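You operate a simulated robot arm through the tools that you are given. There is no shell and no other tool. Be economical: measure what you need, move in short steps, check, and stop when the job is done.

You are at the controls of a simulated two-armed robot. One attempt, no reset.

Task
Pick up the M tall filter box from the top of the packing desk with one hand, pass it to the other hand and put it on the top board of the charging shelf.

The check looks at the end state, three seconds after you hand in, the way a careful person would. Anything else that was tipped, shoved, dropped, spilled or broken makes it a failure.

Robot
Two 7-joint arms with two-finger parallel grippers on one trunk, on a base that drives. Base frame: it is fixed to the floor where the robot stands at the start and does not move with it; the origin is under the middle of the robot, x ahead of it, y to its left, z up. Units: mm, degrees, N and s.
The left shoulder is at the start at [60, 143, 926], the right one opposite. With the tool pointing down near the work surface each hand reaches from about 320 to 740 mm from the robot's upright axis, wherever it stands, measured 20 degrees to its own side. Places, roughly: top board of the charging shelf [-1900, 400, 1300]. Payload 1.57 kg a hand.
The TCP of each hand is the grasp point between the finger pads, 30 mm short of the fingertips. In the tool frame z runs along the fingers and y along their closing line. Largest opening 110 mm; finger width 24, thickness 12; the body of the gripper, 48 by 112 mm, starts 78 mm behind the TCP.
Orientation is that of the tool frame in the base frame, as a unit quaternion [w, x, y, z]. With the fingers straight down and closing along the base's y, the tool's x points along the base's -x, its y along +y and its z along -z.

Tools
- The arms move only by the tool move_arm. It takes "left_moves", "right_moves" or both (then of equal length, played together; a hand with none holds still); each is a list of rows, each a list of 7 numbers: the shift along the base's x, y, z in mm, then the turn, a rotation vector about the base's x, y, z in degrees, then the closure, from 0 (fully open) to 1 (shut). In form: [[tx, ty, tz, rx, ry, rz, fingers], ...]. A call has 1 to 8 rows; each row is the pose to reach, as a shift and turn from the pose commanded when the call began. Rows are played at 5 a second. More than 50 mm and 8.6 degrees between two rows, or a gripper value outside its range, and nothing of the call is played. A pose out of reach is approached as far as the arm can. The call stops where the force on the tool passes 40 N (or 10 N more than at its start, if that is more) or the arm is blocked; 0.2 s more then pass. The fingers move at their own pace (about 45 mm/s each) and stop on an object; they squeeze with about 40 N. The grip force told is the motor's: it shows also when the fingers shut on nothing. Time passes only in rows, and 0.2 s behind the last, so rows that repeat a pose let the fingers close. The reply holds the time, the measured pose of the TCP, the force on the tool along the base axes, the opening and the grip force, in the units named above and with some noise, with the torque about the TCP (base axes, N m) and any sound that the robot's microphone picked up, and new pictures: "show" is both (left out), scene, wrist or none (wrist: the cameras of the hands that moved).
- Cameras (640 x 400 px; columns grow to the right, rows downward): "scene" is now at [33.3, -41.3, 1533.1]; the picture's right is [-0.43, -0.90, 0.00], its down [-0.66, 0.31, -0.68] and it looks along [0.62, -0.29, -0.73] (base axes); focal length 265 px, centre (320, 200). "left" rides on the left gripper at [70, -16, -141] in its tool frame; the picture's right is [0.23, 0.97, 0.00], its down [-0.86, 0.20, -0.48] and it looks along [-0.47, 0.11, 0.88] (tool axes); focal length 222 px, centre (320, 200). "right" rides on the right gripper at [70, 16, -141] in its tool frame; the picture's right is [-0.23, 0.97, 0.00], its down [-0.85, -0.20, -0.48] and it looks along [-0.47, -0.11, 0.88] (tool axes); focal length 222 px, centre (320, 200). There is no depth. A picture from a camera that has moved, and an enlarged one, comes with that camera's place and axes in the base frame and with its lens. The place of the scene camera against the robot may be out by one fixed shift of up to 18 mm in any direction.
- move_column(by): slides the trunk up (or, below 0, down) by that many mm; the arms and the scene camera ride with it, the base frame stays. It gives what a move gives, with no picture.
- roll_base(legs): drives the robot by 1 to 6 legs, each [ahead, left, turn to the left] in mm, mm and degrees, along the robot's own axes; the way and the turn of a leg run together, so that a leg with both is an arc; at most 1500 mm and 180 degrees a leg. The arms and the cameras ride along, it lands a little off, and it stops where it bumps. It gives what a move gives, and a new picture of the scene camera.
- aim_head(pan, tilt): turns the head with the scene camera to pan (to the left, within 86 degrees either way) and tilt (down, from -29 to 69), counted from straight ahead of the robot. It gives what a move gives, and a new picture of the scene camera.
- close_up(camera, box): a new picture of the part [left, top, right, bottom] of that camera's present view, enlarged. It takes no simulated time.
- sign_off(): hands the job in; it is judged then, once.

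Go step by step. Nothing tells you exact positions but the pictures and the camera data: compare them with the known pose of the tool, close in by small moves and look again before you grip or let go. The budget is 120 turns and 260 pictures, counting those below and the enlarged ones. Unless the task says otherwise, let go and move clear before handing in, and close with one line.

The tools are called as a command line: name --argument value ..., lists and objects as JSON in quotes. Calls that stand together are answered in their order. move_arm: Moves the arms, as the interface text tells. Its arguments: {"type":"object","properties":{"left_moves":{"type":"array","items":{"type":"array","items":{"type":"number"}}},"right_moves":{"type":"array","items":{"type":"array","items":{"type":"number"}}},"show":{"type":"string","enum":["both","scene","wrist","none"]}},"required":[]} The other tools are called the same way: move_column (by) slides the trunk up or down; roll_base (legs) drives the base; aim_head (pan, tilt) turns the head that bears the scene camera; close_up (camera, box) takes an enlarged picture of a part of a camera's view; sign_off () hands the job in.

At the start:

```text
clock: 0.0
left_tool_pos: [390.4, -10.8, 1114.8]
left_tcp_rot: [0.0, 0.001, 1.0, -0.001]
left_ft_force: [-0.7, -0.3, -0.1]
left_moment: [0.0, 0.02, -0.04]
left_gripper_width: 110.0
left_finger_force: 0.1
right_tool_pos: [292.6, -355.0, 1032.2]
right_tcp_rot: [0.001, 0.0, 1.0, 0.0]
right_ft_force: [-0.4, 0.1, -0.4]
right_moment: [-0.04, -0.02, -0.02]
right_gripper_width: 110.1
right_finger_force: 0.1
trunk travel left (down, up): [-525.0, 65.0]
robot x, y, heading: [-2.7, -1.7, 0.3]
head pan, tilt: [-25.2, 46.8]
```

scene: 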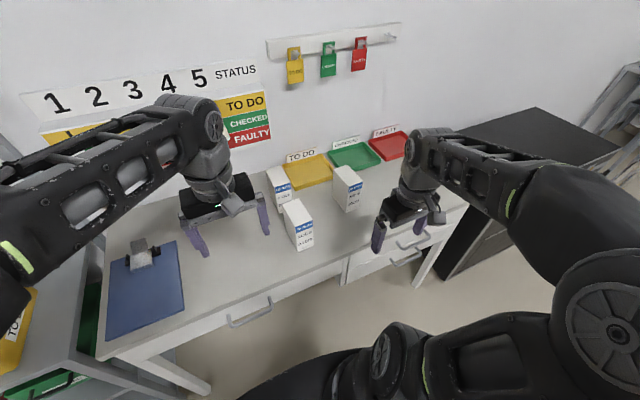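
right: 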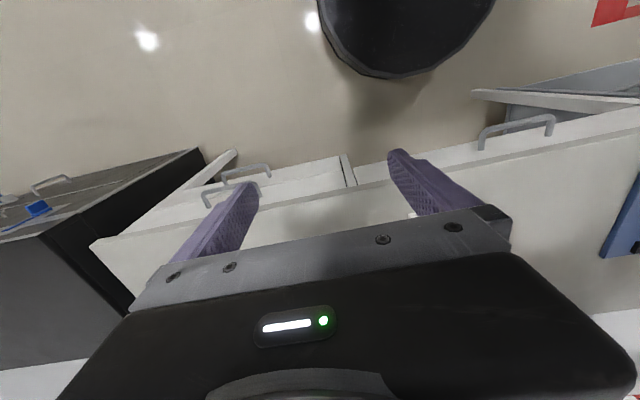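
left: 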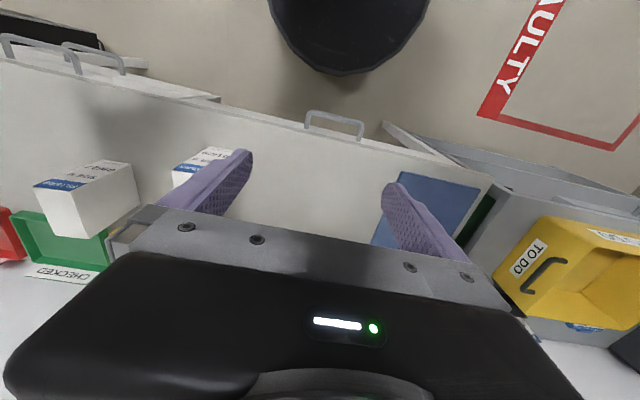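

I see three white boxes on the desk between the hands. I'll zoom in to read their labels.

close_up --camera "scene" --box '[255, 150, 375, 260]'

close_up --camera "left" --box '[0, 130, 260, 290]'

```text
3.64 times, centred on (315, 205) of scene
camera zoom: at [33.3, -41.3, 1533.1], right [-0.43, -0.9, 0.0], down [-0.66, 0.31, -0.68], along [0.62, -0.29, -0.73], focal length 963 px, centre (338, 182)
```

zoom: 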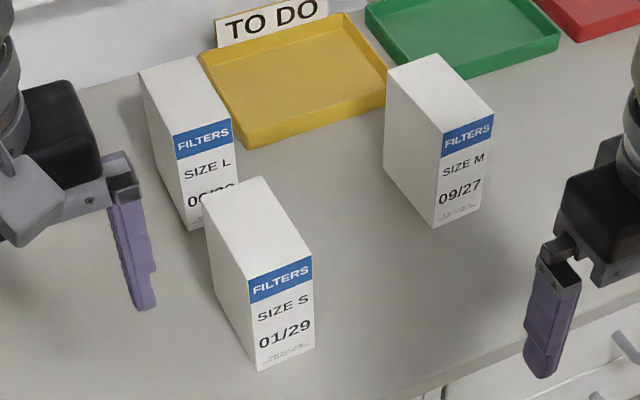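

```text
2.46 times, centred on (130, 210) of left
camera zoom: at [320.5, -28.4, 1255.5], right [-0.23, 0.97, 0.0], down [0.85, 0.2, 0.48], along [0.47, 0.11, -0.88], focal length 547 px, centre (788, 175)
```

zoom: 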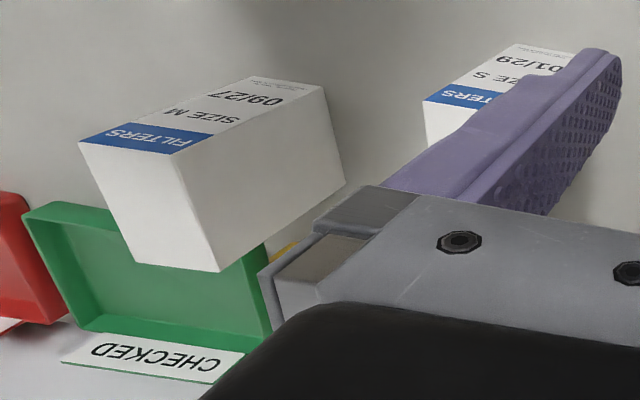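

Box M is the right-hand one. From the picture it stands at about x 560–657, y −447…−390, with its top near z 931. That is near the edge of reach, so I'll shift the base to the right to bring it in front.

roll_base --legs '[[0, -220, 0]]'

aim_head --pan -15 --tilt 47

```text
clock: 1.7
left_tool_pos: [389.4, -230.0, 1115.4]
left_tcp_rot: [0.001, 0.0, 1.0, 0.0]
left_ft_force: [-0.6, -0.3, 0.4]
left_moment: [0.03, -0.02, 0.0]
left_gripper_width: 110.0
left_finger_force: 0.1
right_tool_pos: [292.2, -573.5, 1032.0]
right_tcp_rot: [0.0, 0.001, 1.0, 0.001]
right_ft_force: [-0.1, 0.7, -0.5]
right_moment: [0.03, -0.01, 0.03]
right_gripper_width: 109.9
right_finger_force: 0.1
trunk travel left (down, up): [-525.0, 65.0]
robot x, y, heading: [2.0, -215.7, -0.1]
head pan, tilt: [-25.2, 46.8]
camera scene: at [32.9, -259.2, 1533.0], right [-0.43, -0.9, 0.0], down [-0.66, 0.31, -0.68], along [0.62, -0.29, -0.73], focal length 265 px, centre (320, 200)
```

scene: 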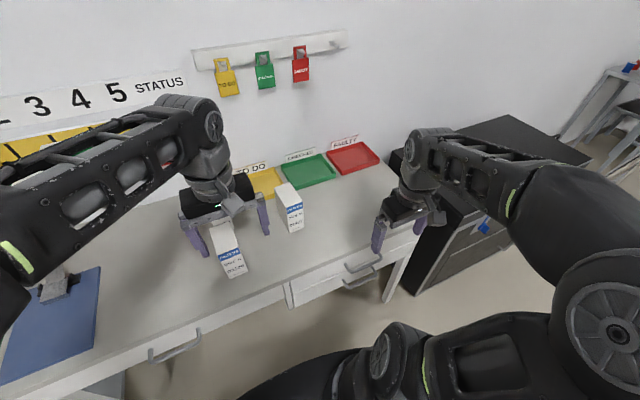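

```text
clock: 2.4
left_tool_pos: [389.6, -228.8, 1113.6]
left_tcp_rot: [0.001, 0.001, 1.0, 0.0]
left_ft_force: [-0.5, -0.2, 0.1]
left_moment: [0.01, 0.01, 0.0]
left_gripper_width: 110.1
left_finger_force: 0.0
right_tool_pos: [292.1, -571.7, 1031.8]
right_tcp_rot: [0.001, 0.0, 1.0, 0.0]
right_ft_force: [0.1, -0.2, -0.3]
right_moment: [-0.02, 0.02, 0.03]
right_gripper_width: 110.1
right_finger_force: 0.1
trunk travel left (down, up): [-525.0, 65.0]
robot x, y, heading: [0.1, -218.2, -0.2]
head pan, tilt: [-15.0, 47.0]
camera scene: at [37.7, -244.3, 1532.8], right [-0.26, -0.97, 0.0], down [-0.71, 0.19, -0.68], along [0.66, -0.18, -0.73], focal length 265 px, centre (320, 200)
```

scene: 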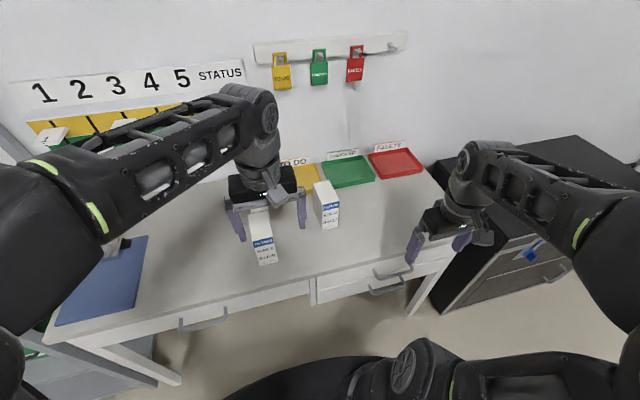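

I'll bring the right hand above box M and move the left hand aside to its left, then look with the right wrist camera.

move_arm --right_moves '[[45, 22, 0, 0, 0, 0, 0], [90, 44, 0, 0, 0, 0, 0], [135, 66, 0, 0, 0, 0, 0], [180, 88, 0, 0, 0, 0, 0], [225, 110, 0, 0, 0, 0, 0], [265, 132, 0, 0, 0, 0, 0], [300, 154, 0, 0, 0, 0, 0]]' --left_moves '[[0, 25, 0, 0, 0, 0, 0], [0, 50, 0, 0, 0, 0, 0], [0, 75, 0, 0, 0, 0, 0], [0, 100, 0, 0, 0, 0, 0], [0, 125, 0, 0, 0, 0, 0], [0, 150, 0, 0, 0, 0, 0], [0, 150, 0, 0, 0, 0, 0]]'

```text
clock: 4.0
left_tool_pos: [389.5, -95.9, 1108.7]
left_tcp_rot: [-0.005, 0.004, 1.0, -0.004]
left_ft_force: [1.4, 0.8, 0.0]
left_moment: [0.01, 0.02, -0.01]
left_gripper_width: 109.9
left_finger_force: 0.1
left hand out of reach, approached as far as the arm can: row 6
right_tool_pos: [592.2, -420.1, 1032.7]
right_tcp_rot: [0.0, 0.001, 1.0, 0.0]
right_ft_force: [0.2, 0.4, -0.5]
right_moment: [0.01, 0.02, 0.01]
right_gripper_width: 110.1
right_finger_force: 0.0
trunk travel left (down, up): [-525.0, 65.0]
robot x, y, heading: [-1.4, -216.2, -0.3]
head pan, tilt: [-15.0, 47.0]
camera scene: at [38.7, -243.7, 1532.8], right [-0.26, -0.97, 0.0], down [-0.71, 0.19, -0.68], along [0.66, -0.18, -0.73], focal length 265 px, centre (320, 200)
camera right: at [524.0, -402.2, 1172.7], right [0.23, 0.97, 0.0], down [0.85, -0.2, 0.48], along [0.47, -0.11, -0.88], focal length 222 px, centre (320, 200)
camera left: at [321.5, -110.7, 1251.3], right [-0.22, 0.98, -0.01], down [0.86, 0.2, 0.47], along [0.46, 0.1, -0.88], focal length 222 px, centre (320, 200)
```

scene: 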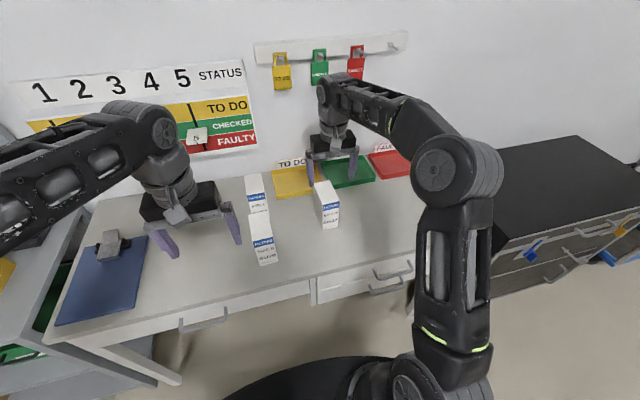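
right: 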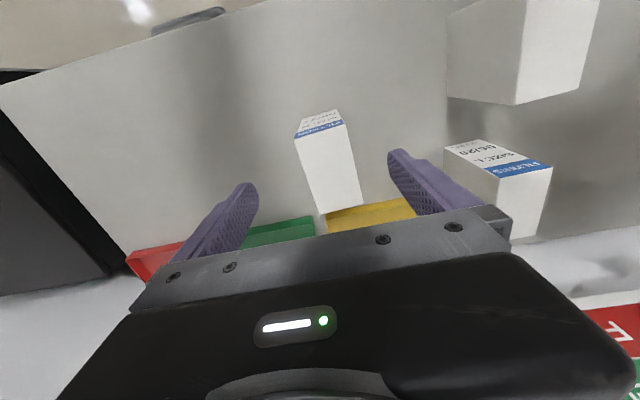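
left: 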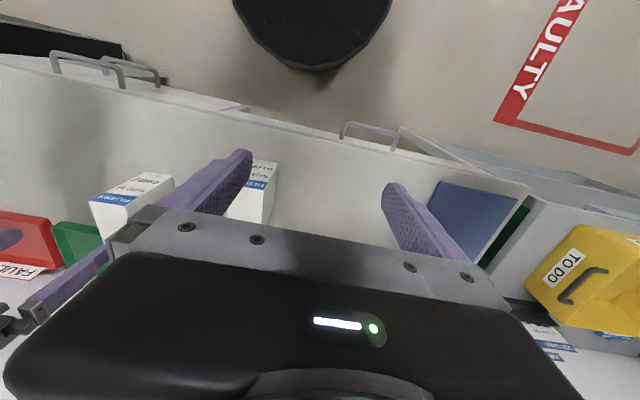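

The right hand is nearly centred over M. I'll zoom the wrist view to measure the box top accurately.

close_up --camera "right" --box '[250, 90, 410, 250]'

```text
2.50 times, centred on (330, 170) of right
camera zoom: at [524.0, -402.2, 1172.7], right [0.23, 0.97, 0.0], down [0.85, -0.2, 0.48], along [0.47, -0.11, -0.88], focal length 555 px, centre (295, 275)
```

zoom: 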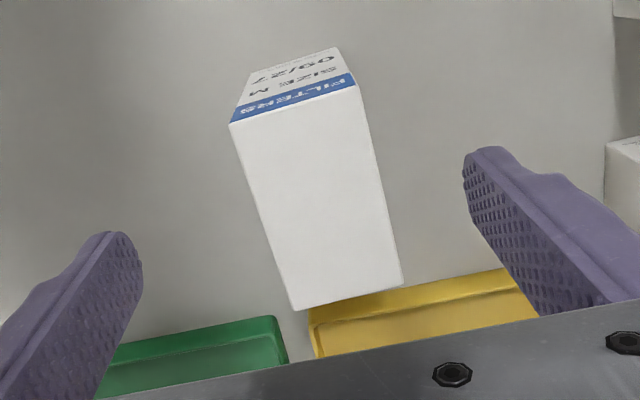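

From the wrist camera the box top centre is at about [622, −412], with yaw about +3°. I'll align over it and descend with the fingers open.

move_arm --right_moves '[[32, 8, 0, 0, 0, 3, 0], [32, 8, -40, 0, 0, 3, 0], [32, 8, -80, 0, 0, 3, 0], [32, 8, -105, 0, 0, 3, 0], [32, 8, -124, 0, 0, 3, 0]]'

close_up --camera "scene" --box '[260, 110, 400, 250]'

```text
clock: 5.2
left_tool_pos: [388.5, -95.3, 1110.3]
left_tcp_rot: [-0.004, 0.003, 1.0, -0.004]
left_ft_force: [0.2, -0.2, 0.5]
left_moment: [-0.04, 0.0, -0.05]
left_gripper_width: 109.8
left_finger_force: 0.1
right_tool_pos: [625.7, -410.8, 906.6]
right_tcp_rot: [0.001, -0.026, 1.0, 0.0]
right_ft_force: [-0.4, -0.1, 0.2]
right_moment: [0.0, 0.03, 0.0]
right_gripper_width: 110.1
right_finger_force: 0.1
right hand out of reach, approached as far as the arm can: row 1
trunk travel left (down, up): [-525.0, 65.0]
robot x, y, heading: [0.1, -218.8, -0.1]
head pan, tilt: [-15.0, 47.0]
camera scene: at [37.9, -244.3, 1532.9], right [-0.26, -0.97, 0.0], down [-0.71, 0.19, -0.68], along [0.66, -0.18, -0.73], focal length 265 px, centre (320, 200)
camera right: at [556.0, -398.4, 1047.4], right [0.18, 0.98, 0.0], down [0.86, -0.16, 0.48], along [0.47, -0.08, -0.88], focal length 222 px, centre (320, 200)
```

scene: 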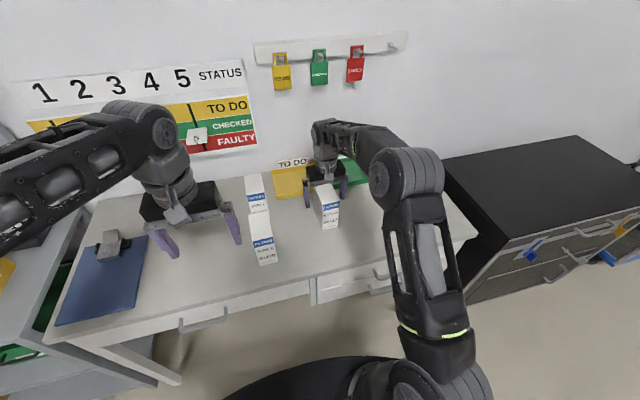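
right: 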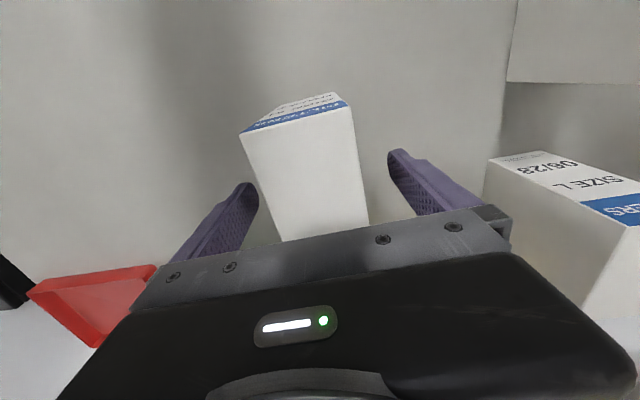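

```text
2.86 times, centred on (330, 180) of scene
camera zoom: at [37.9, -244.3, 1532.9], right [-0.26, -0.97, 0.0], down [-0.71, 0.19, -0.68], along [0.66, -0.18, -0.73], focal length 757 px, centre (291, 257)
```

zoom: 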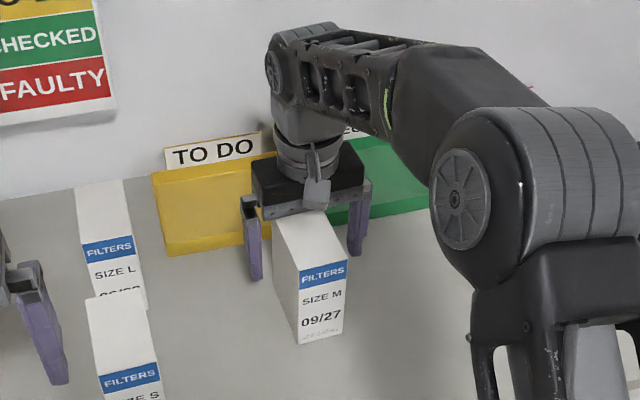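

The wrist view puts the top near z 933, and the fingers straddle the box evenly. I'll close the grip.

move_arm --right_moves '[[0, 0, 0, 0, 0, 0, 0.3], [0, 0, 0, 0, 0, 0, 0.6], [0, 0, 0, 0, 0, 0, 0.8], [0, 0, 0, 0, 0, 0, 0.8], [0, 0, 0, 0, 0, 0, 0.8]]' --show "wrist"

```text
clock: 6.4
left_tool_pos: [389.2, -96.9, 1109.2]
left_tcp_rot: [-0.004, 0.003, 1.0, -0.003]
left_ft_force: [-0.2, 0.5, 0.6]
left_moment: [0.0, 0.03, 0.02]
left_gripper_width: 109.9
left_finger_force: 0.0
right_tool_pos: [625.5, -411.6, 906.4]
right_tcp_rot: [0.0, -0.025, 1.0, 0.0]
right_ft_force: [-1.2, -0.8, -0.2]
right_moment: [-0.04, 0.06, 0.04]
right_gripper_width: 57.5
right_finger_force: 28.8
trunk travel left (down, up): [-525.0, 65.0]
robot x, y, heading: [-2.0, -217.2, -0.4]
head pan, tilt: [-15.0, 47.0]
camera right: at [555.9, -398.6, 1047.5], right [0.18, 0.98, 0.0], down [0.86, -0.16, 0.48], along [0.47, -0.09, -0.88], focal length 222 px, centre (320, 200)
```

right: 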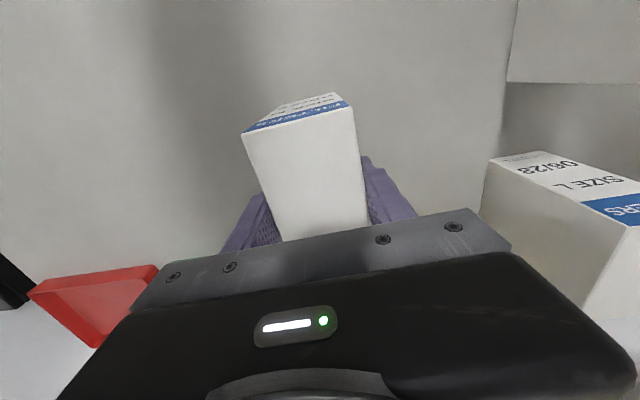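

The box is gripped at 57.5 mm. I'll lift it straight up.

move_arm --right_moves '[[0, 0, 20, 0, 0, 0, 1], [0, 0, 50, 0, 0, 0, 1], [0, 0, 90, 0, 0, 0, 1], [0, 0, 130, 0, 0, 0, 1], [0, 0, 170, 0, 0, 0, 1], [0, 0, 200, 0, 0, 0, 1]]'

```text
clock: 7.8
left_tool_pos: [388.6, -96.3, 1109.4]
left_tcp_rot: [-0.004, 0.003, 1.0, -0.004]
left_ft_force: [-0.1, 0.5, 0.1]
left_moment: [-0.03, -0.01, 0.03]
left_gripper_width: 109.9
left_finger_force: 0.0
right_tool_pos: [624.6, -410.3, 1026.5]
right_tcp_rot: [0.002, -0.025, 1.0, 0.0]
right_ft_force: [0.0, -0.1, 0.8]
right_moment: [-0.01, -0.03, 0.01]
right_gripper_width: 0.0
right_finger_force: 21.1
right hand out of reach, approached as far as the arm can: row 4, 5, 6
trunk travel left (down, up): [-525.0, 65.0]
robot x, y, heading: [1.9, -215.8, -0.4]
head pan, tilt: [-15.0, 47.0]
camera scene: at [37.7, -243.8, 1532.9], right [-0.26, -0.97, 0.0], down [-0.71, 0.19, -0.68], along [0.66, -0.18, -0.73], focal length 265 px, centre (320, 200)
camera right: at [554.6, -397.2, 1167.0], right [0.18, 0.98, 0.0], down [0.86, -0.16, 0.48], along [0.47, -0.08, -0.88], focal length 222 px, centre (320, 200)
```

scene: 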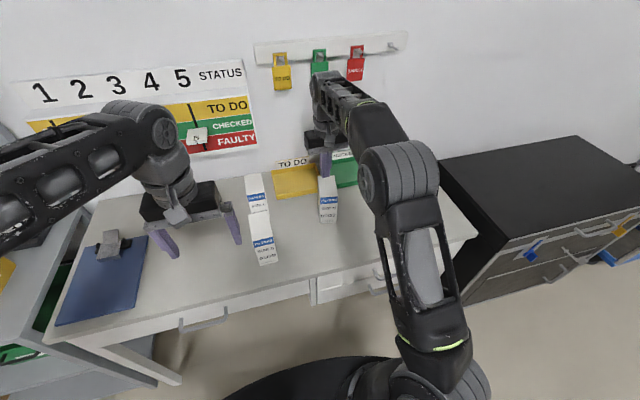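
right: 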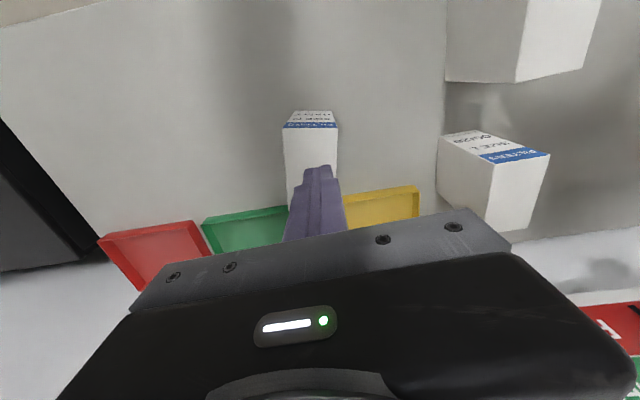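

The box slipped out during the lift but is still standing on the desk. I'll open the hand and re-measure the box.

move_arm --right_moves '[[0, 0, 0, 0, 0, 0, 0.5], [0, 0, 0, 0, 0, 0, 0], [0, 0, 0, 0, 0, 0, 0], [0, 0, 0, 0, 0, 0, 0], [0, 0, 0, 0, 0, 0, 0]]' --show "none"

close_up --camera "right" --box '[230, 90, 390, 250]'

close_up --camera "scene" --box '[260, 110, 400, 250]'

```text
clock: 9.0
left_tool_pos: [389.3, -96.2, 1110.3]
left_tcp_rot: [-0.004, 0.005, 1.0, -0.003]
left_ft_force: [-0.2, -0.4, -0.6]
left_moment: [-0.05, -0.04, -0.03]
left_gripper_width: 109.8
left_finger_force: 0.1
right_tool_pos: [624.9, -410.6, 1026.5]
right_tcp_rot: [0.003, -0.026, 1.0, 0.0]
right_ft_force: [0.7, -0.1, 0.8]
right_moment: [0.03, -0.03, 0.02]
right_gripper_width: 101.9
right_finger_force: 0.0
trunk travel left (down, up): [-525.0, 65.0]
robot x, y, heading: [1.1, -218.5, -0.2]
head pan, tilt: [-15.0, 47.0]
```

```text
2.50 times, centred on (310, 170) of right
camera zoom: at [554.7, -397.7, 1166.6], right [0.18, 0.98, 0.0], down [0.86, -0.16, 0.48], along [0.47, -0.08, -0.88], focal length 555 px, centre (345, 275)
```

zoom: 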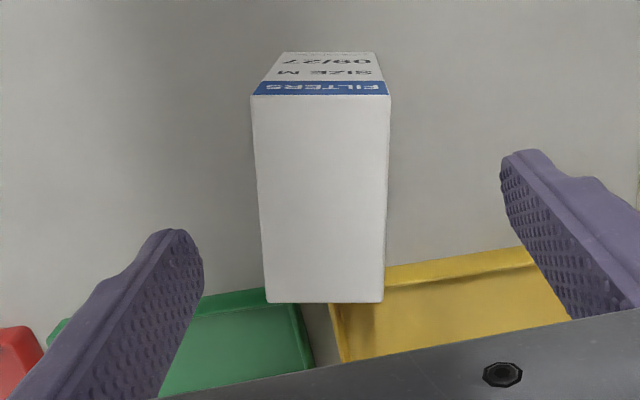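

```text
2.86 times, centred on (330, 180) of scene
camera zoom: at [37.8, -244.2, 1532.8], right [-0.26, -0.97, 0.0], down [-0.71, 0.19, -0.68], along [0.66, -0.18, -0.73], focal length 757 px, centre (291, 257)
```

zoom: 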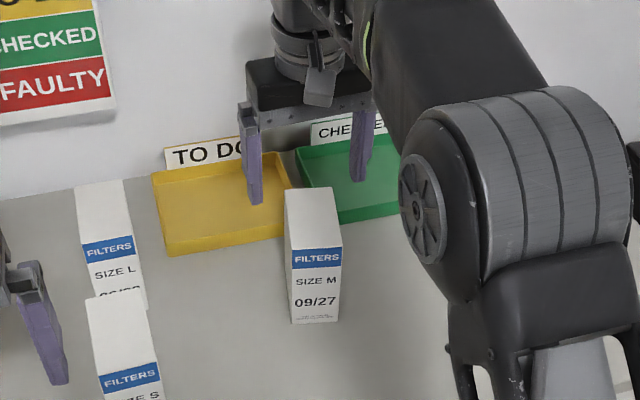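

The box stands at about [645, −423] with yaw about −10°. I'll realign the hand with it, first at height, and check the reported pose.

move_arm --right_moves '[[5, -4, -5, 0, 0, -5, 0], [10, -8, -15, 0, 0, -9, 0], [20, -12, -30, 0, 0, -13, 0], [20, -12, -30, 0, 0, -13, 0]]' --show "wrist"

close_up --camera "right" --box '[230, 90, 390, 250]'

```text
clock: 10.0
left_tool_pos: [388.1, -96.6, 1109.0]
left_tcp_rot: [-0.004, 0.003, 1.0, -0.004]
left_ft_force: [-0.4, -0.4, -0.7]
left_moment: [0.02, 0.0, 0.02]
left_gripper_width: 110.0
left_finger_force: 0.1
right_tool_pos: [642.7, -422.7, 997.0]
right_tcp_rot: [0.001, 0.089, 0.996, 0.0]
right_ft_force: [0.0, -0.6, 0.1]
right_moment: [0.0, 0.0, -0.01]
right_gripper_width: 110.0
right_finger_force: 0.2
trunk travel left (down, up): [-525.0, 65.0]
robot x, y, heading: [0.9, -217.7, -0.0]
head pan, tilt: [-15.0, 47.0]
camera right: at [577.9, -395.2, 1137.2], right [0.4, 0.92, 0.0], down [0.81, -0.35, 0.48], along [0.44, -0.19, -0.88], focal length 222 px, centre (320, 200)
```

right: 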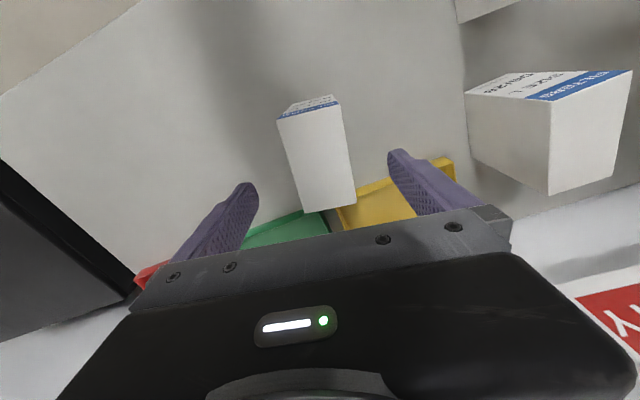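

```text
2.50 times, centred on (310, 170) of right
camera zoom: at [577.9, -395.2, 1137.2], right [0.4, 0.92, 0.0], down [0.81, -0.35, 0.48], along [0.44, -0.19, -0.88], focal length 555 px, centre (345, 275)
```

zoom: 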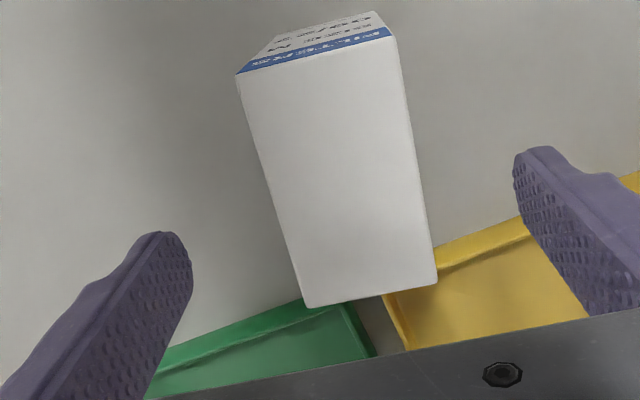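

Hand and box agree to within 2 mm and 1°. I'll descend deeper this time (TCP about z 880), close fully and let the grip build up before lifting.

move_arm --right_moves '[[2, 0, -40, 0, 0, 0, 0], [2, 0, -80, 0, 0, 0, 0], [2, 0, -105, 0, 0, 0, 0], [2, 0, -117, 0, 0, 0, 0], [2, 0, -117, 0, 0, 0, 0]]' --show "scene"

move_arm --right_moves '[[0, 0, 0, 0, 0, 0, 0.4], [0, 0, 0, 0, 0, 0, 1], [0, 0, 0, 0, 0, 0, 1], [0, 0, 0, 0, 0, 0, 1], [0, 0, 0, 0, 0, 0, 1], [0, 0, 0, 0, 0, 0, 1], [0, 0, 0, 0, 0, 0, 1], [0, 0, 0, 0, 0, 0, 1]]' --show "wrist"

```text
clock: 11.2
left_tool_pos: [389.6, -95.5, 1108.8]
left_tcp_rot: [-0.005, 0.003, 1.0, -0.004]
left_ft_force: [0.0, -0.7, 0.0]
left_moment: [0.01, -0.02, 0.0]
left_gripper_width: 109.9
left_finger_force: 0.1
right_tool_pos: [642.5, -423.5, 877.6]
right_tcp_rot: [0.0, 0.087, 0.996, 0.0]
right_ft_force: [-0.2, -0.9, 0.1]
right_moment: [0.02, 0.0, 0.04]
right_gripper_width: 110.3
right_finger_force: 0.0
trunk travel left (down, up): [-525.0, 65.0]
robot x, y, heading: [-1.5, -213.9, -0.0]
head pan, tilt: [-15.0, 47.0]
camera scene: at [37.8, -244.3, 1532.8], right [-0.26, -0.97, 0.0], down [-0.71, 0.19, -0.68], along [0.66, -0.18, -0.73], focal length 265 px, centre (320, 200)
```

scene: 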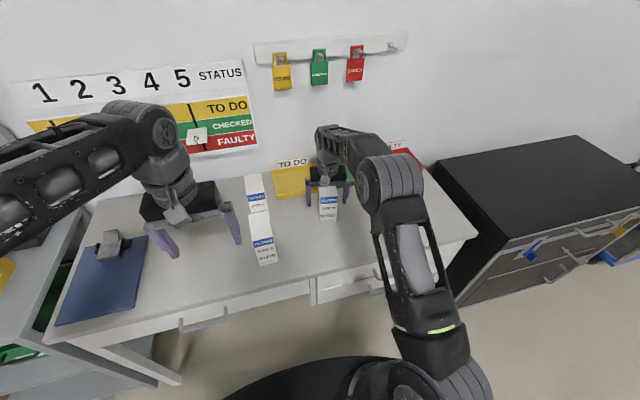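

```text
clock: 13.0
left_tool_pos: [389.1, -95.5, 1109.2]
left_tcp_rot: [-0.004, 0.004, 1.0, -0.004]
left_ft_force: [1.4, 0.9, 0.4]
left_moment: [0.0, -0.01, 0.0]
left_gripper_width: 110.0
left_finger_force: 0.1
right_tool_pos: [643.0, -424.2, 878.8]
right_tcp_rot: [0.002, 0.088, 0.996, 0.0]
right_ft_force: [0.0, -0.3, 0.5]
right_moment: [-0.06, -0.04, 0.01]
right_gripper_width: 57.7
right_finger_force: 39.6
trunk travel left (down, up): [-525.0, 65.0]
robot x, y, heading: [0.5, -213.9, 0.0]
head pan, tilt: [-15.0, 47.0]
camera right: at [577.7, -395.6, 1018.9], right [0.4, 0.92, 0.0], down [0.81, -0.35, 0.48], along [0.44, -0.19, -0.88], focal length 222 px, centre (320, 200)
```

right: 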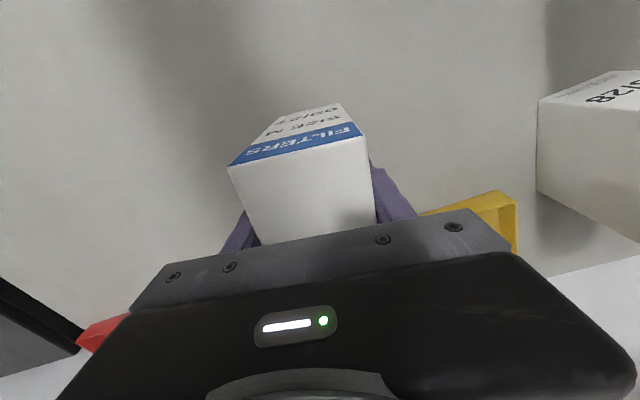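

The grip force is now 39.6 N. I'll make a slow trial lift of 20 mm and read the force.

move_arm --right_moves '[[0, 0, 3, 0, 0, 0, 1], [0, 0, 6, 0, 0, 0, 1], [0, 0, 9, 0, 0, 0, 1], [0, 0, 12, 0, 0, 0, 1], [0, 0, 15, 0, 0, 0, 1], [0, 0, 18, 0, 0, 0, 1], [0, 0, 20, 0, 0, 0, 1], [0, 0, 20, 0, 0, 0, 1]]'

```text
clock: 14.8
left_tool_pos: [389.3, -96.6, 1109.5]
left_tcp_rot: [-0.004, 0.003, 1.0, -0.003]
left_ft_force: [-0.5, 0.1, 0.4]
left_moment: [0.0, 0.03, -0.03]
left_gripper_width: 110.3
left_finger_force: 0.0
right_tool_pos: [643.1, -424.3, 898.0]
right_tcp_rot: [-0.001, 0.088, 0.996, 0.0]
right_ft_force: [-0.2, -0.2, -1.8]
right_moment: [-0.01, -0.02, -0.01]
right_gripper_width: 58.2
right_finger_force: 40.2
trunk travel left (down, up): [-525.0, 65.0]
robot x, y, heading: [-1.6, -217.3, -0.4]
head pan, tilt: [-15.0, 47.0]
camera scene: at [38.0, -244.3, 1532.8], right [-0.26, -0.97, 0.0], down [-0.71, 0.19, -0.68], along [0.66, -0.18, -0.73], focal length 265 px, centre (320, 200)
camera right: at [578.3, -396.5, 1038.4], right [0.4, 0.92, 0.0], down [0.81, -0.35, 0.48], along [0.44, -0.19, -0.88], focal length 222 px, centre (320, 200)
```

scene: 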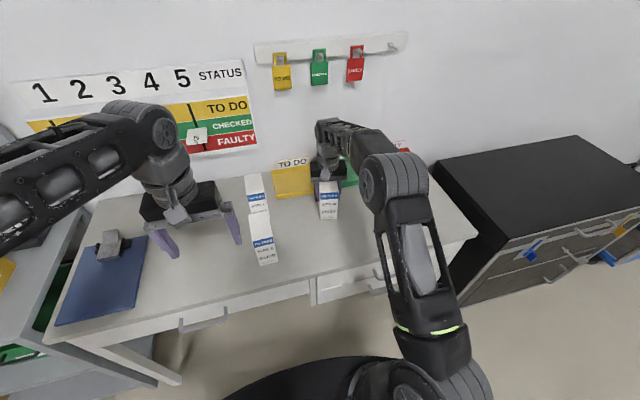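
right: 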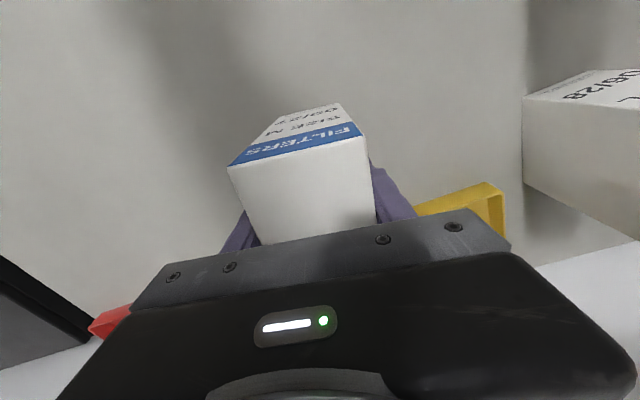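

The box came up with the hand, unmoved in the grip, and weighs only about 2 N. I'll keep lifting gently.

move_arm --right_moves '[[0, 0, 8, 0, 0, 0, 1], [0, 0, 18, 0, 0, 0, 1], [0, 0, 30, 0, 0, 0, 1], [0, 0, 42, 0, 0, 0, 1], [0, 0, 54, 0, 0, 0, 1], [0, 0, 66, 0, 0, 0, 1], [0, 0, 78, 0, 0, 0, 1], [0, 0, 90, 0, 0, 0, 1]]'

move_column --by 60

```text
clock: 16.6
left_tool_pos: [390.7, -95.5, 1109.9]
left_tcp_rot: [-0.005, 0.003, 1.0, -0.003]
left_ft_force: [-0.6, 0.2, 0.5]
left_moment: [-0.03, 0.0, -0.02]
left_gripper_width: 110.0
left_finger_force: 0.0
right_tool_pos: [642.5, -426.4, 987.9]
right_tcp_rot: [0.001, 0.088, 0.996, -0.001]
right_ft_force: [0.0, -1.2, -1.4]
right_moment: [0.0, -0.02, -0.01]
right_gripper_width: 57.9
right_finger_force: 40.4
trunk travel left (down, up): [-525.0, 65.0]
robot x, y, heading: [-0.2, -218.6, -0.2]
head pan, tilt: [-15.0, 47.0]
camera scene: at [37.8, -244.3, 1532.8], right [-0.26, -0.97, 0.0], down [-0.71, 0.19, -0.68], along [0.66, -0.18, -0.73], focal length 265 px, centre (320, 200)
camera right: at [577.8, -396.8, 1127.7], right [0.4, 0.92, 0.0], down [0.81, -0.35, 0.48], along [0.44, -0.19, -0.88], focal length 222 px, centre (320, 200)
```

scene: 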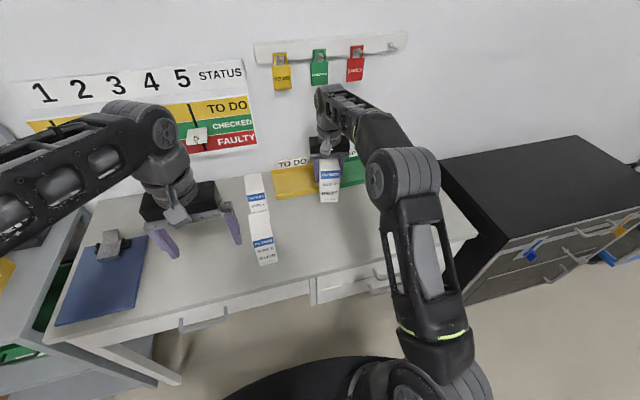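
right: 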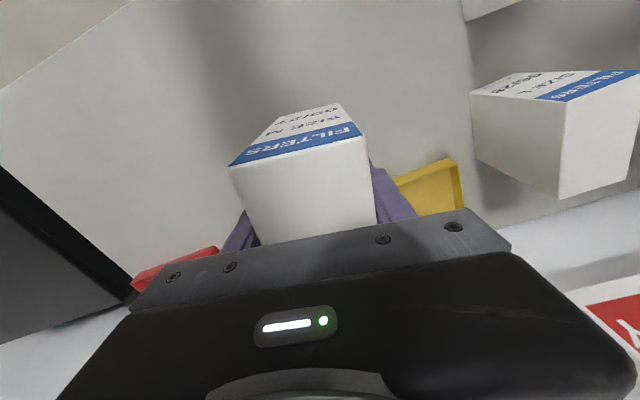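

```text
clock: 17.6
left_tool_pos: [388.5, -97.1, 1169.6]
left_tcp_rot: [-0.005, 0.004, 1.0, -0.004]
left_ft_force: [0.1, -0.1, 0.3]
left_moment: [0.02, -0.01, 0.0]
left_gripper_width: 110.1
left_finger_force: 0.0
right_tool_pos: [643.5, -425.0, 1046.4]
right_tcp_rot: [0.0, 0.087, 0.996, 0.0]
right_ft_force: [0.3, 0.2, -3.3]
right_moment: [0.0, -0.02, 0.04]
right_gripper_width: 57.6
right_finger_force: 39.8
trunk travel left (down, up): [-585.0, 5.0]
robot x, y, heading: [0.1, -220.3, -0.2]
head pan, tilt: [-15.0, 47.0]
```

The box is well clear of the desk. I'll back away from the desk and turn left to look at the shelf side.

roll_base --legs '[[-350, 0, 0]]'

aim_head --pan 86 --tilt 25

```text
clock: 19.9
left_tool_pos: [37.9, -95.8, 1169.8]
left_tcp_rot: [-0.004, 0.002, 1.0, -0.004]
left_ft_force: [0.5, 1.0, 0.7]
left_moment: [-0.03, -0.01, -0.03]
left_gripper_width: 109.8
left_finger_force: 0.1
right_tool_pos: [291.7, -423.3, 1047.5]
right_tcp_rot: [0.002, 0.087, 0.996, 0.0]
right_ft_force: [0.2, -0.1, -2.2]
right_moment: [-0.03, -0.01, 0.02]
right_gripper_width: 57.6
right_finger_force: 39.9
trunk travel left (down, up): [-585.0, 5.0]
robot x, y, heading: [-352.8, -213.3, 0.1]
head pan, tilt: [-15.0, 47.0]
camera scene: at [-313.2, -243.7, 1592.9], right [-0.26, -0.97, 0.0], down [-0.71, 0.19, -0.68], along [0.66, -0.18, -0.73], focal length 265 px, centre (320, 200)
```

scene: 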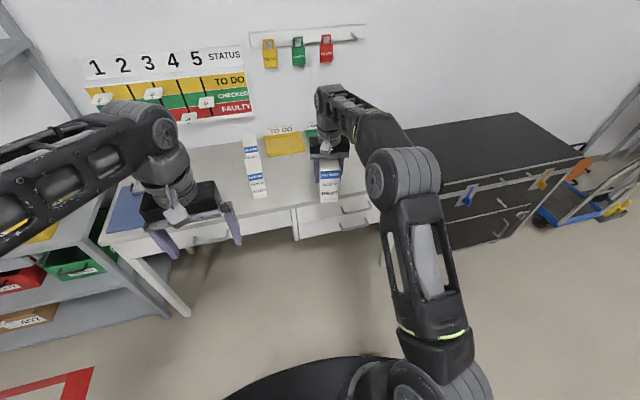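

```text
clock: 21.6
left_tool_pos: [38.6, -95.3, 1169.0]
left_tcp_rot: [-0.005, 0.002, 1.0, -0.004]
left_ft_force: [-0.4, 0.5, 0.4]
left_moment: [0.06, 0.02, -0.02]
left_gripper_width: 110.2
left_finger_force: 0.1
right_tool_pos: [294.2, -422.8, 1046.8]
right_tcp_rot: [0.0, 0.088, 0.996, -0.001]
right_ft_force: [1.0, 0.3, -2.2]
right_moment: [0.01, 0.01, 0.02]
right_gripper_width: 57.8
right_finger_force: 40.2
trunk travel left (down, up): [-585.0, 5.0]
robot x, y, heading: [-345.7, -218.5, -0.1]
head pan, tilt: [85.9, 25.0]
camera scene: at [-382.4, -131.2, 1626.2], right [1.0, -0.07, 0.0], down [-0.03, -0.42, -0.91], along [0.06, 0.9, -0.42], focal length 265 px, centre (320, 200)
```

scene: 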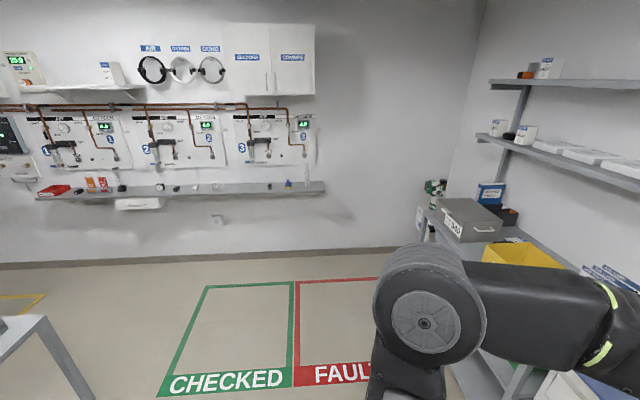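

The room has space here, so I'll do the hand-over now. The left hand turns forward-pointing (fingers along +x) while moving ahead, well left of the box.

move_arm --left_moves '[[20, 5, 0, 0, -8.5, 0, 0], [40, 10, 0, 0, -17, 0, 0], [60, 15, 0, 0, -25.5, 0, 0], [80, 20, -10, 0, -34, 0, 0], [100, 25, -25, 0, -42.5, 0, 0], [120, 25, -45, 0, -51, 0, 0], [140, 25, -65, 0, -59.5, 0, 0], [160, 25, -85, 0, -68, 0, 0]]' --show "none"

move_arm --left_moves '[[8, 0, -15, 0, -8, 0, 0], [16, 0, -30, 0, -16, 0, 0], [24, 0, -45, 0, -22, 0, 0]]' --show "wrist"

aim_head --pan 0 --tilt 47

```text
clock: 23.4
left_tool_pos: [201.5, -68.5, 1085.1]
left_tcp_rot: [0.555, 0.004, 0.832, -0.003]
left_ft_force: [-0.1, -0.9, -0.1]
left_moment: [0.0, 0.03, 0.02]
left_gripper_width: 110.1
left_finger_force: 0.0
right_tool_pos: [294.7, -423.2, 1046.8]
right_tcp_rot: [0.0, 0.087, 0.996, 0.0]
right_ft_force: [1.0, 0.0, -1.4]
right_moment: [-0.01, 0.02, 0.01]
right_gripper_width: 57.7
right_finger_force: 40.4
trunk travel left (down, up): [-585.0, 5.0]
robot x, y, heading: [-347.7, -214.1, 0.3]
head pan, tilt: [85.9, 25.0]
```

```text
clock: 24.2
left_tool_pos: [228.1, -100.3, 1051.8]
left_tcp_rot: [0.7, 0.0, 0.714, 0.006]
left_ft_force: [0.9, 0.0, 0.7]
left_moment: [0.03, -0.03, 0.02]
left_gripper_width: 110.1
left_finger_force: 0.1
left hand out of reach, approached as far as the arm can: row 2, 3
right_tool_pos: [296.7, -426.3, 1044.2]
right_tcp_rot: [-0.001, 0.087, 0.996, 0.001]
right_ft_force: [1.0, -0.5, -2.6]
right_moment: [0.08, 0.06, 0.01]
right_gripper_width: 57.9
right_finger_force: 39.9
trunk travel left (down, up): [-585.0, 5.0]
robot x, y, heading: [-352.9, -214.1, 0.0]
head pan, tilt: [85.9, 25.0]
camera left: at [87.0, -117.5, 983.8], right [-0.01, 0.98, -0.22], down [-0.46, 0.19, 0.87], along [0.89, 0.11, 0.45], focal length 222 px, centre (320, 200)
```

left: 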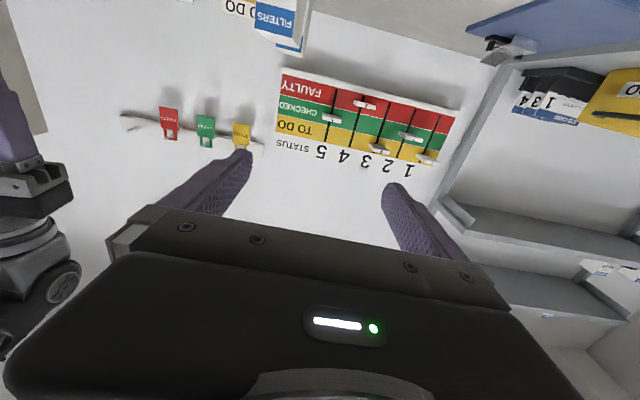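

```text
clock: 25.8
left_tool_pos: [226.4, -95.1, 1050.9]
left_tcp_rot: [0.699, -0.003, 0.715, 0.006]
left_ft_force: [0.1, 0.0, -0.6]
left_moment: [-0.02, -0.01, -0.02]
left_gripper_width: 109.8
left_finger_force: 0.1
right_tool_pos: [293.7, -423.2, 1047.8]
right_tcp_rot: [0.0, 0.087, 0.996, 0.0]
right_ft_force: [0.2, -0.4, -1.2]
right_moment: [-0.04, -0.01, -0.01]
right_gripper_width: 58.0
right_finger_force: 40.5
trunk travel left (down, up): [-585.0, 5.0]
robot x, y, heading: [-347.9, -218.2, 0.0]
head pan, tilt: [0.0, 47.0]
camera scene: at [-309.2, -223.1, 1592.8], right [0.0, -1.0, 0.0], down [-0.73, 0.0, -0.68], along [0.68, 0.0, -0.73], focal length 265 px, centre (320, 200)
```

scene: 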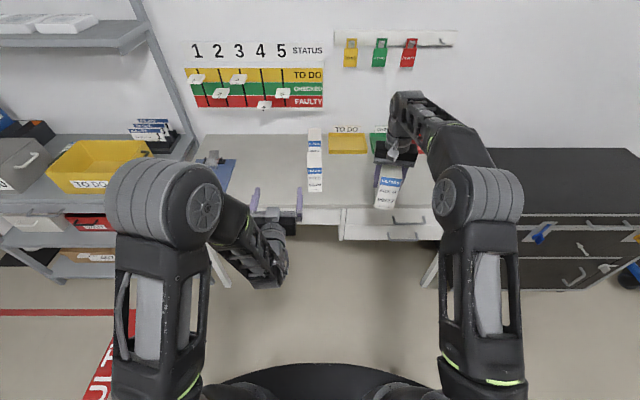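

The left hand points forward now. A diagonal hand-over suits both arms better, so I'll yaw the left hand −45° and draw it in, while the right yaws the box to match and stays ahead of it.

move_arm --left_moves '[[-16, -10, -6, 0, 0, -7.5, 0], [-32, -20, -12, 0, 0, -15, 0], [-47, -30, -18, 0, 0, -22.5, 0], [-63, -40, -24, 0, 0, -30, 0], [-78, -50, -30, 0, 0, -37.5, 0], [-94, -60, -37, 0, 0, -45, 0], [-94, -60, -37, 0, 0, -45, 0]]' --right_moves '[[0, 0, 0, 0, 0, -6, 1], [0, 0, 0, 0, 0, -12, 1], [0, 0, 0, 0, 0, -18, 1], [0, 0, 0, 0, 0, -24, 1], [0, 0, 0, 0, 0, -30, 1], [0, 0, 0, 0, 0, -35, 1], [0, 0, 0, 0, 0, -35, 1]]'

```text
clock: 27.4
left_tool_pos: [40.0, -371.3, 1064.4]
left_tcp_rot: [0.656, 0.247, 0.678, -0.222]
left_ft_force: [-0.5, -0.5, -0.8]
left_moment: [0.0, 0.03, 0.0]
left_gripper_width: 109.9
left_finger_force: 0.0
left hand out of reach, approached as far as the arm can: row 1, 2, 3, 4, 5, 6, 7
right_tool_pos: [293.3, -421.7, 1047.0]
right_tcp_rot: [0.0, 0.383, 0.924, 0.0]
right_ft_force: [0.3, 0.3, -2.2]
right_moment: [-0.01, 0.0, -0.02]
right_gripper_width: 57.8
right_finger_force: 39.9
trunk travel left (down, up): [-585.0, 5.0]
robot x, y, heading: [-348.6, -214.4, -0.1]
head pan, tilt: [0.0, 47.0]
camera scene: at [-309.0, -222.8, 1592.8], right [0.0, -1.0, 0.0], down [-0.73, 0.0, -0.68], along [0.68, 0.0, -0.73], focal length 265 px, centre (320, 200)
camera right: at [256.3, -361.4, 1187.5], right [0.85, 0.53, 0.0], down [0.46, -0.75, 0.48], along [0.25, -0.41, -0.88], focal length 222 px, centre (320, 200)
camera left: at [-81.5, -293.6, 999.3], right [0.6, 0.77, -0.2], down [-0.23, 0.41, 0.88], along [0.76, -0.48, 0.43], focal length 222 px, centre (320, 200)
```

scene: 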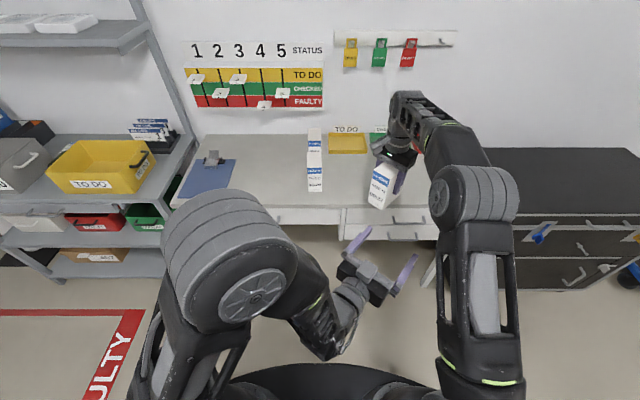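
right: 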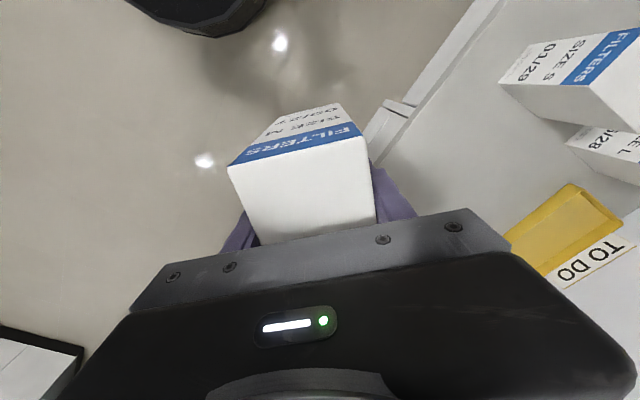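
left: 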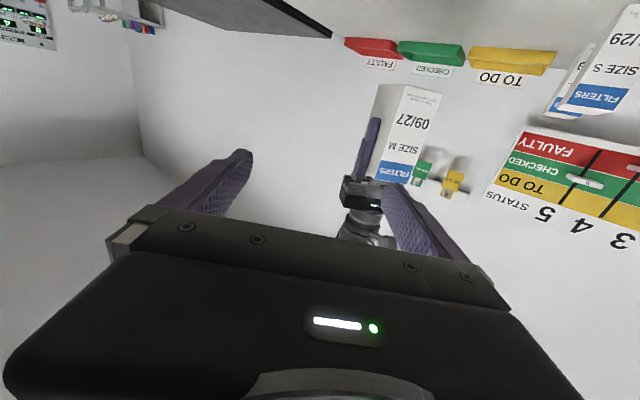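

The left hand drifted, because the level pose needs more extension. I'll send it further out, to about [212, −157, 1040] with yaw −45°.

move_arm --left_moves '[[28, 35, 0, 0, 2, -2, 0], [57, 70, 0, 0, 2, -4, 0], [86, 106, -5, 0, 2, -6, 0], [115, 142, -10, 0, 2, -6, 0], [144, 178, -20, 0, 2, -6, 0], [172, 214, -25, 0, 2, -6, 0], [172, 214, -25, 0, 2, -6, 0]]' --show "scene"

```text
clock: 29.0
left_tool_pos: [10.3, -402.0, 1076.5]
left_tcp_rot: [0.634, 0.273, 0.678, -0.253]
left_ft_force: [0.4, -0.6, 1.0]
left_moment: [0.01, -0.01, -0.01]
left_gripper_width: 109.8
left_finger_force: 0.1
left hand out of reach, approached as far as the arm can: row 1, 2, 3, 4, 5, 6, 7
right_tool_pos: [292.9, -423.2, 1047.2]
right_tcp_rot: [-0.001, 0.383, 0.924, 0.0]
right_ft_force: [0.0, 0.1, -1.9]
right_moment: [-0.01, 0.0, -0.02]
right_gripper_width: 57.8
right_finger_force: 40.2
trunk travel left (down, up): [-585.0, 5.0]
robot x, y, heading: [-353.0, -215.7, -0.0]
head pan, tilt: [0.0, 47.0]
camera scene: at [-309.4, -223.2, 1592.8], right [0.0, -1.0, 0.0], down [-0.73, 0.0, -0.68], along [0.68, 0.0, -0.73], focal length 265 px, centre (320, 200)
```

scene: 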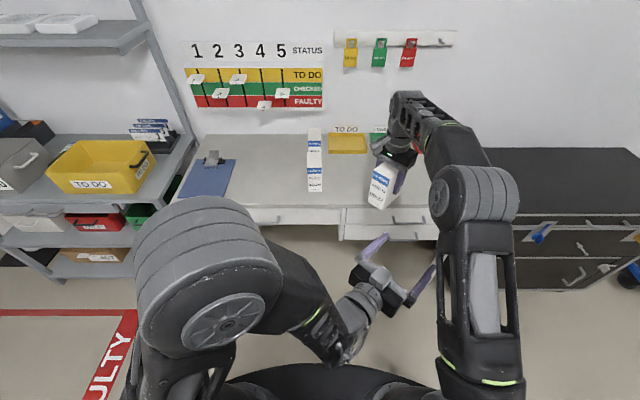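

The yaw is what runs into a joint limit. I'll unwind it and go back to the forward-pointing pose that worked.

move_arm --left_moves '[[25, 40, 0, 0, 0, 8, 0], [55, 85, 0, 0, 0, 16, 0], [85, 130, 0, 0, 0, 24, 0], [115, 175, 0, 0, 0, 32, 0], [150, 220, 0, 0, 0, 40, 0], [185, 265, 0, 0, 0, 46, 0], [215, 300, 0, 0, 0, 46, 0]]' --show "scene"

```text
refused: row 2 steps farther than a row can; nothing moved
```

move_arm --left_moves '[[20, 30, 0, 0, 0, 8, 0], [45, 70, 0, 0, 0, 16, 0], [70, 110, 0, 0, 0, 24, 0], [95, 150, 0, 0, 0, 32, 0], [120, 190, 0, 0, 0, 40, 0], [145, 230, 0, 0, 0, 46, 0], [175, 265, 0, 0, 0, 46, 0], [205, 300, 0, 0, 0, 46, 0]]' --show "scene"

```text
clock: 30.8
left_tool_pos: [215.8, -101.0, 1081.0]
left_tcp_rot: [0.682, -0.009, 0.732, 0.009]
left_ft_force: [0.5, 0.0, 0.0]
left_moment: [-0.02, 0.03, -0.03]
left_gripper_width: 110.1
left_finger_force: 0.0
left hand out of reach, approached as far as the arm can: row 1, 2, 3, 4
right_tool_pos: [294.0, -422.6, 1046.6]
right_tcp_rot: [0.0, 0.383, 0.924, 0.001]
right_ft_force: [0.1, -0.3, -1.4]
right_moment: [-0.02, -0.03, 0.0]
right_gripper_width: 57.6
right_finger_force: 39.9
trunk travel left (down, up): [-585.0, 5.0]
robot x, y, heading: [-351.2, -217.2, 0.1]
head pan, tilt: [0.0, 47.0]
camera scene: at [-308.9, -222.3, 1592.8], right [0.0, -1.0, 0.0], down [-0.73, 0.0, -0.68], along [0.68, 0.0, -0.73], focal length 265 px, centre (320, 200)
```

scene: 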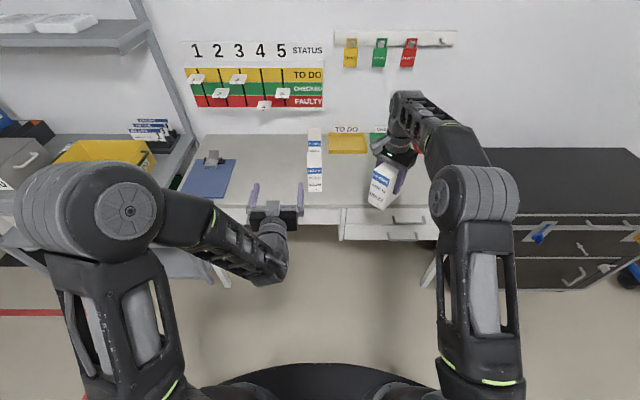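

The elbow is now out to the left, a better posture. I'll try a gradual yaw of −32° from here.

move_arm --left_moves '[[0, -10, 0, 0, 0, -8, 0], [0, -20, 0, 0, 0, -16, 0], [0, -30, 0, 0, 0, -24, 0], [0, -40, 0, 0, 0, -32, 0], [0, -40, 0, 0, 0, -32, 0]]' --show "scene"

```text
clock: 32.0
left_tool_pos: [125.5, -283.3, 1104.5]
left_tcp_rot: [0.663, 0.161, 0.717, -0.143]
left_ft_force: [-1.0, 0.1, 0.0]
left_moment: [0.0, -0.01, 0.01]
left_gripper_width: 109.7
left_finger_force: 0.0
left hand out of reach, approached as far as the arm can: row 1, 2, 3, 4, 5
right_tool_pos: [293.2, -421.9, 1047.0]
right_tcp_rot: [0.0, 0.383, 0.924, 0.0]
right_ft_force: [0.1, -0.6, -1.8]
right_moment: [0.01, 0.0, -0.02]
right_gripper_width: 57.8
right_finger_force: 40.1
trunk travel left (down, up): [-585.0, 5.0]
robot x, y, heading: [-354.4, -215.9, -0.1]
head pan, tilt: [0.0, 47.0]
camera scene: at [-309.3, -223.8, 1592.8], right [0.0, -1.0, 0.0], down [-0.73, 0.0, -0.68], along [0.68, 0.0, -0.73], focal length 265 px, centre (320, 200)
```

scene: 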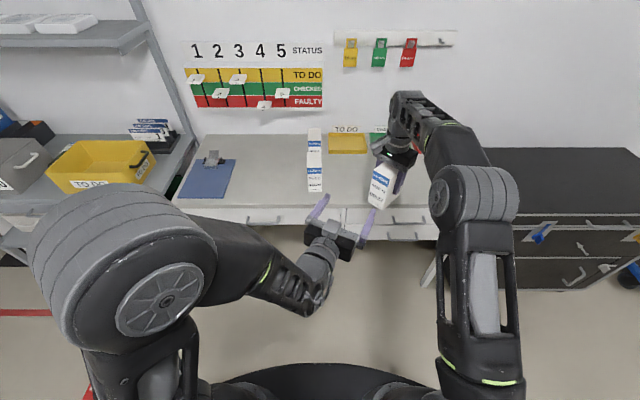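

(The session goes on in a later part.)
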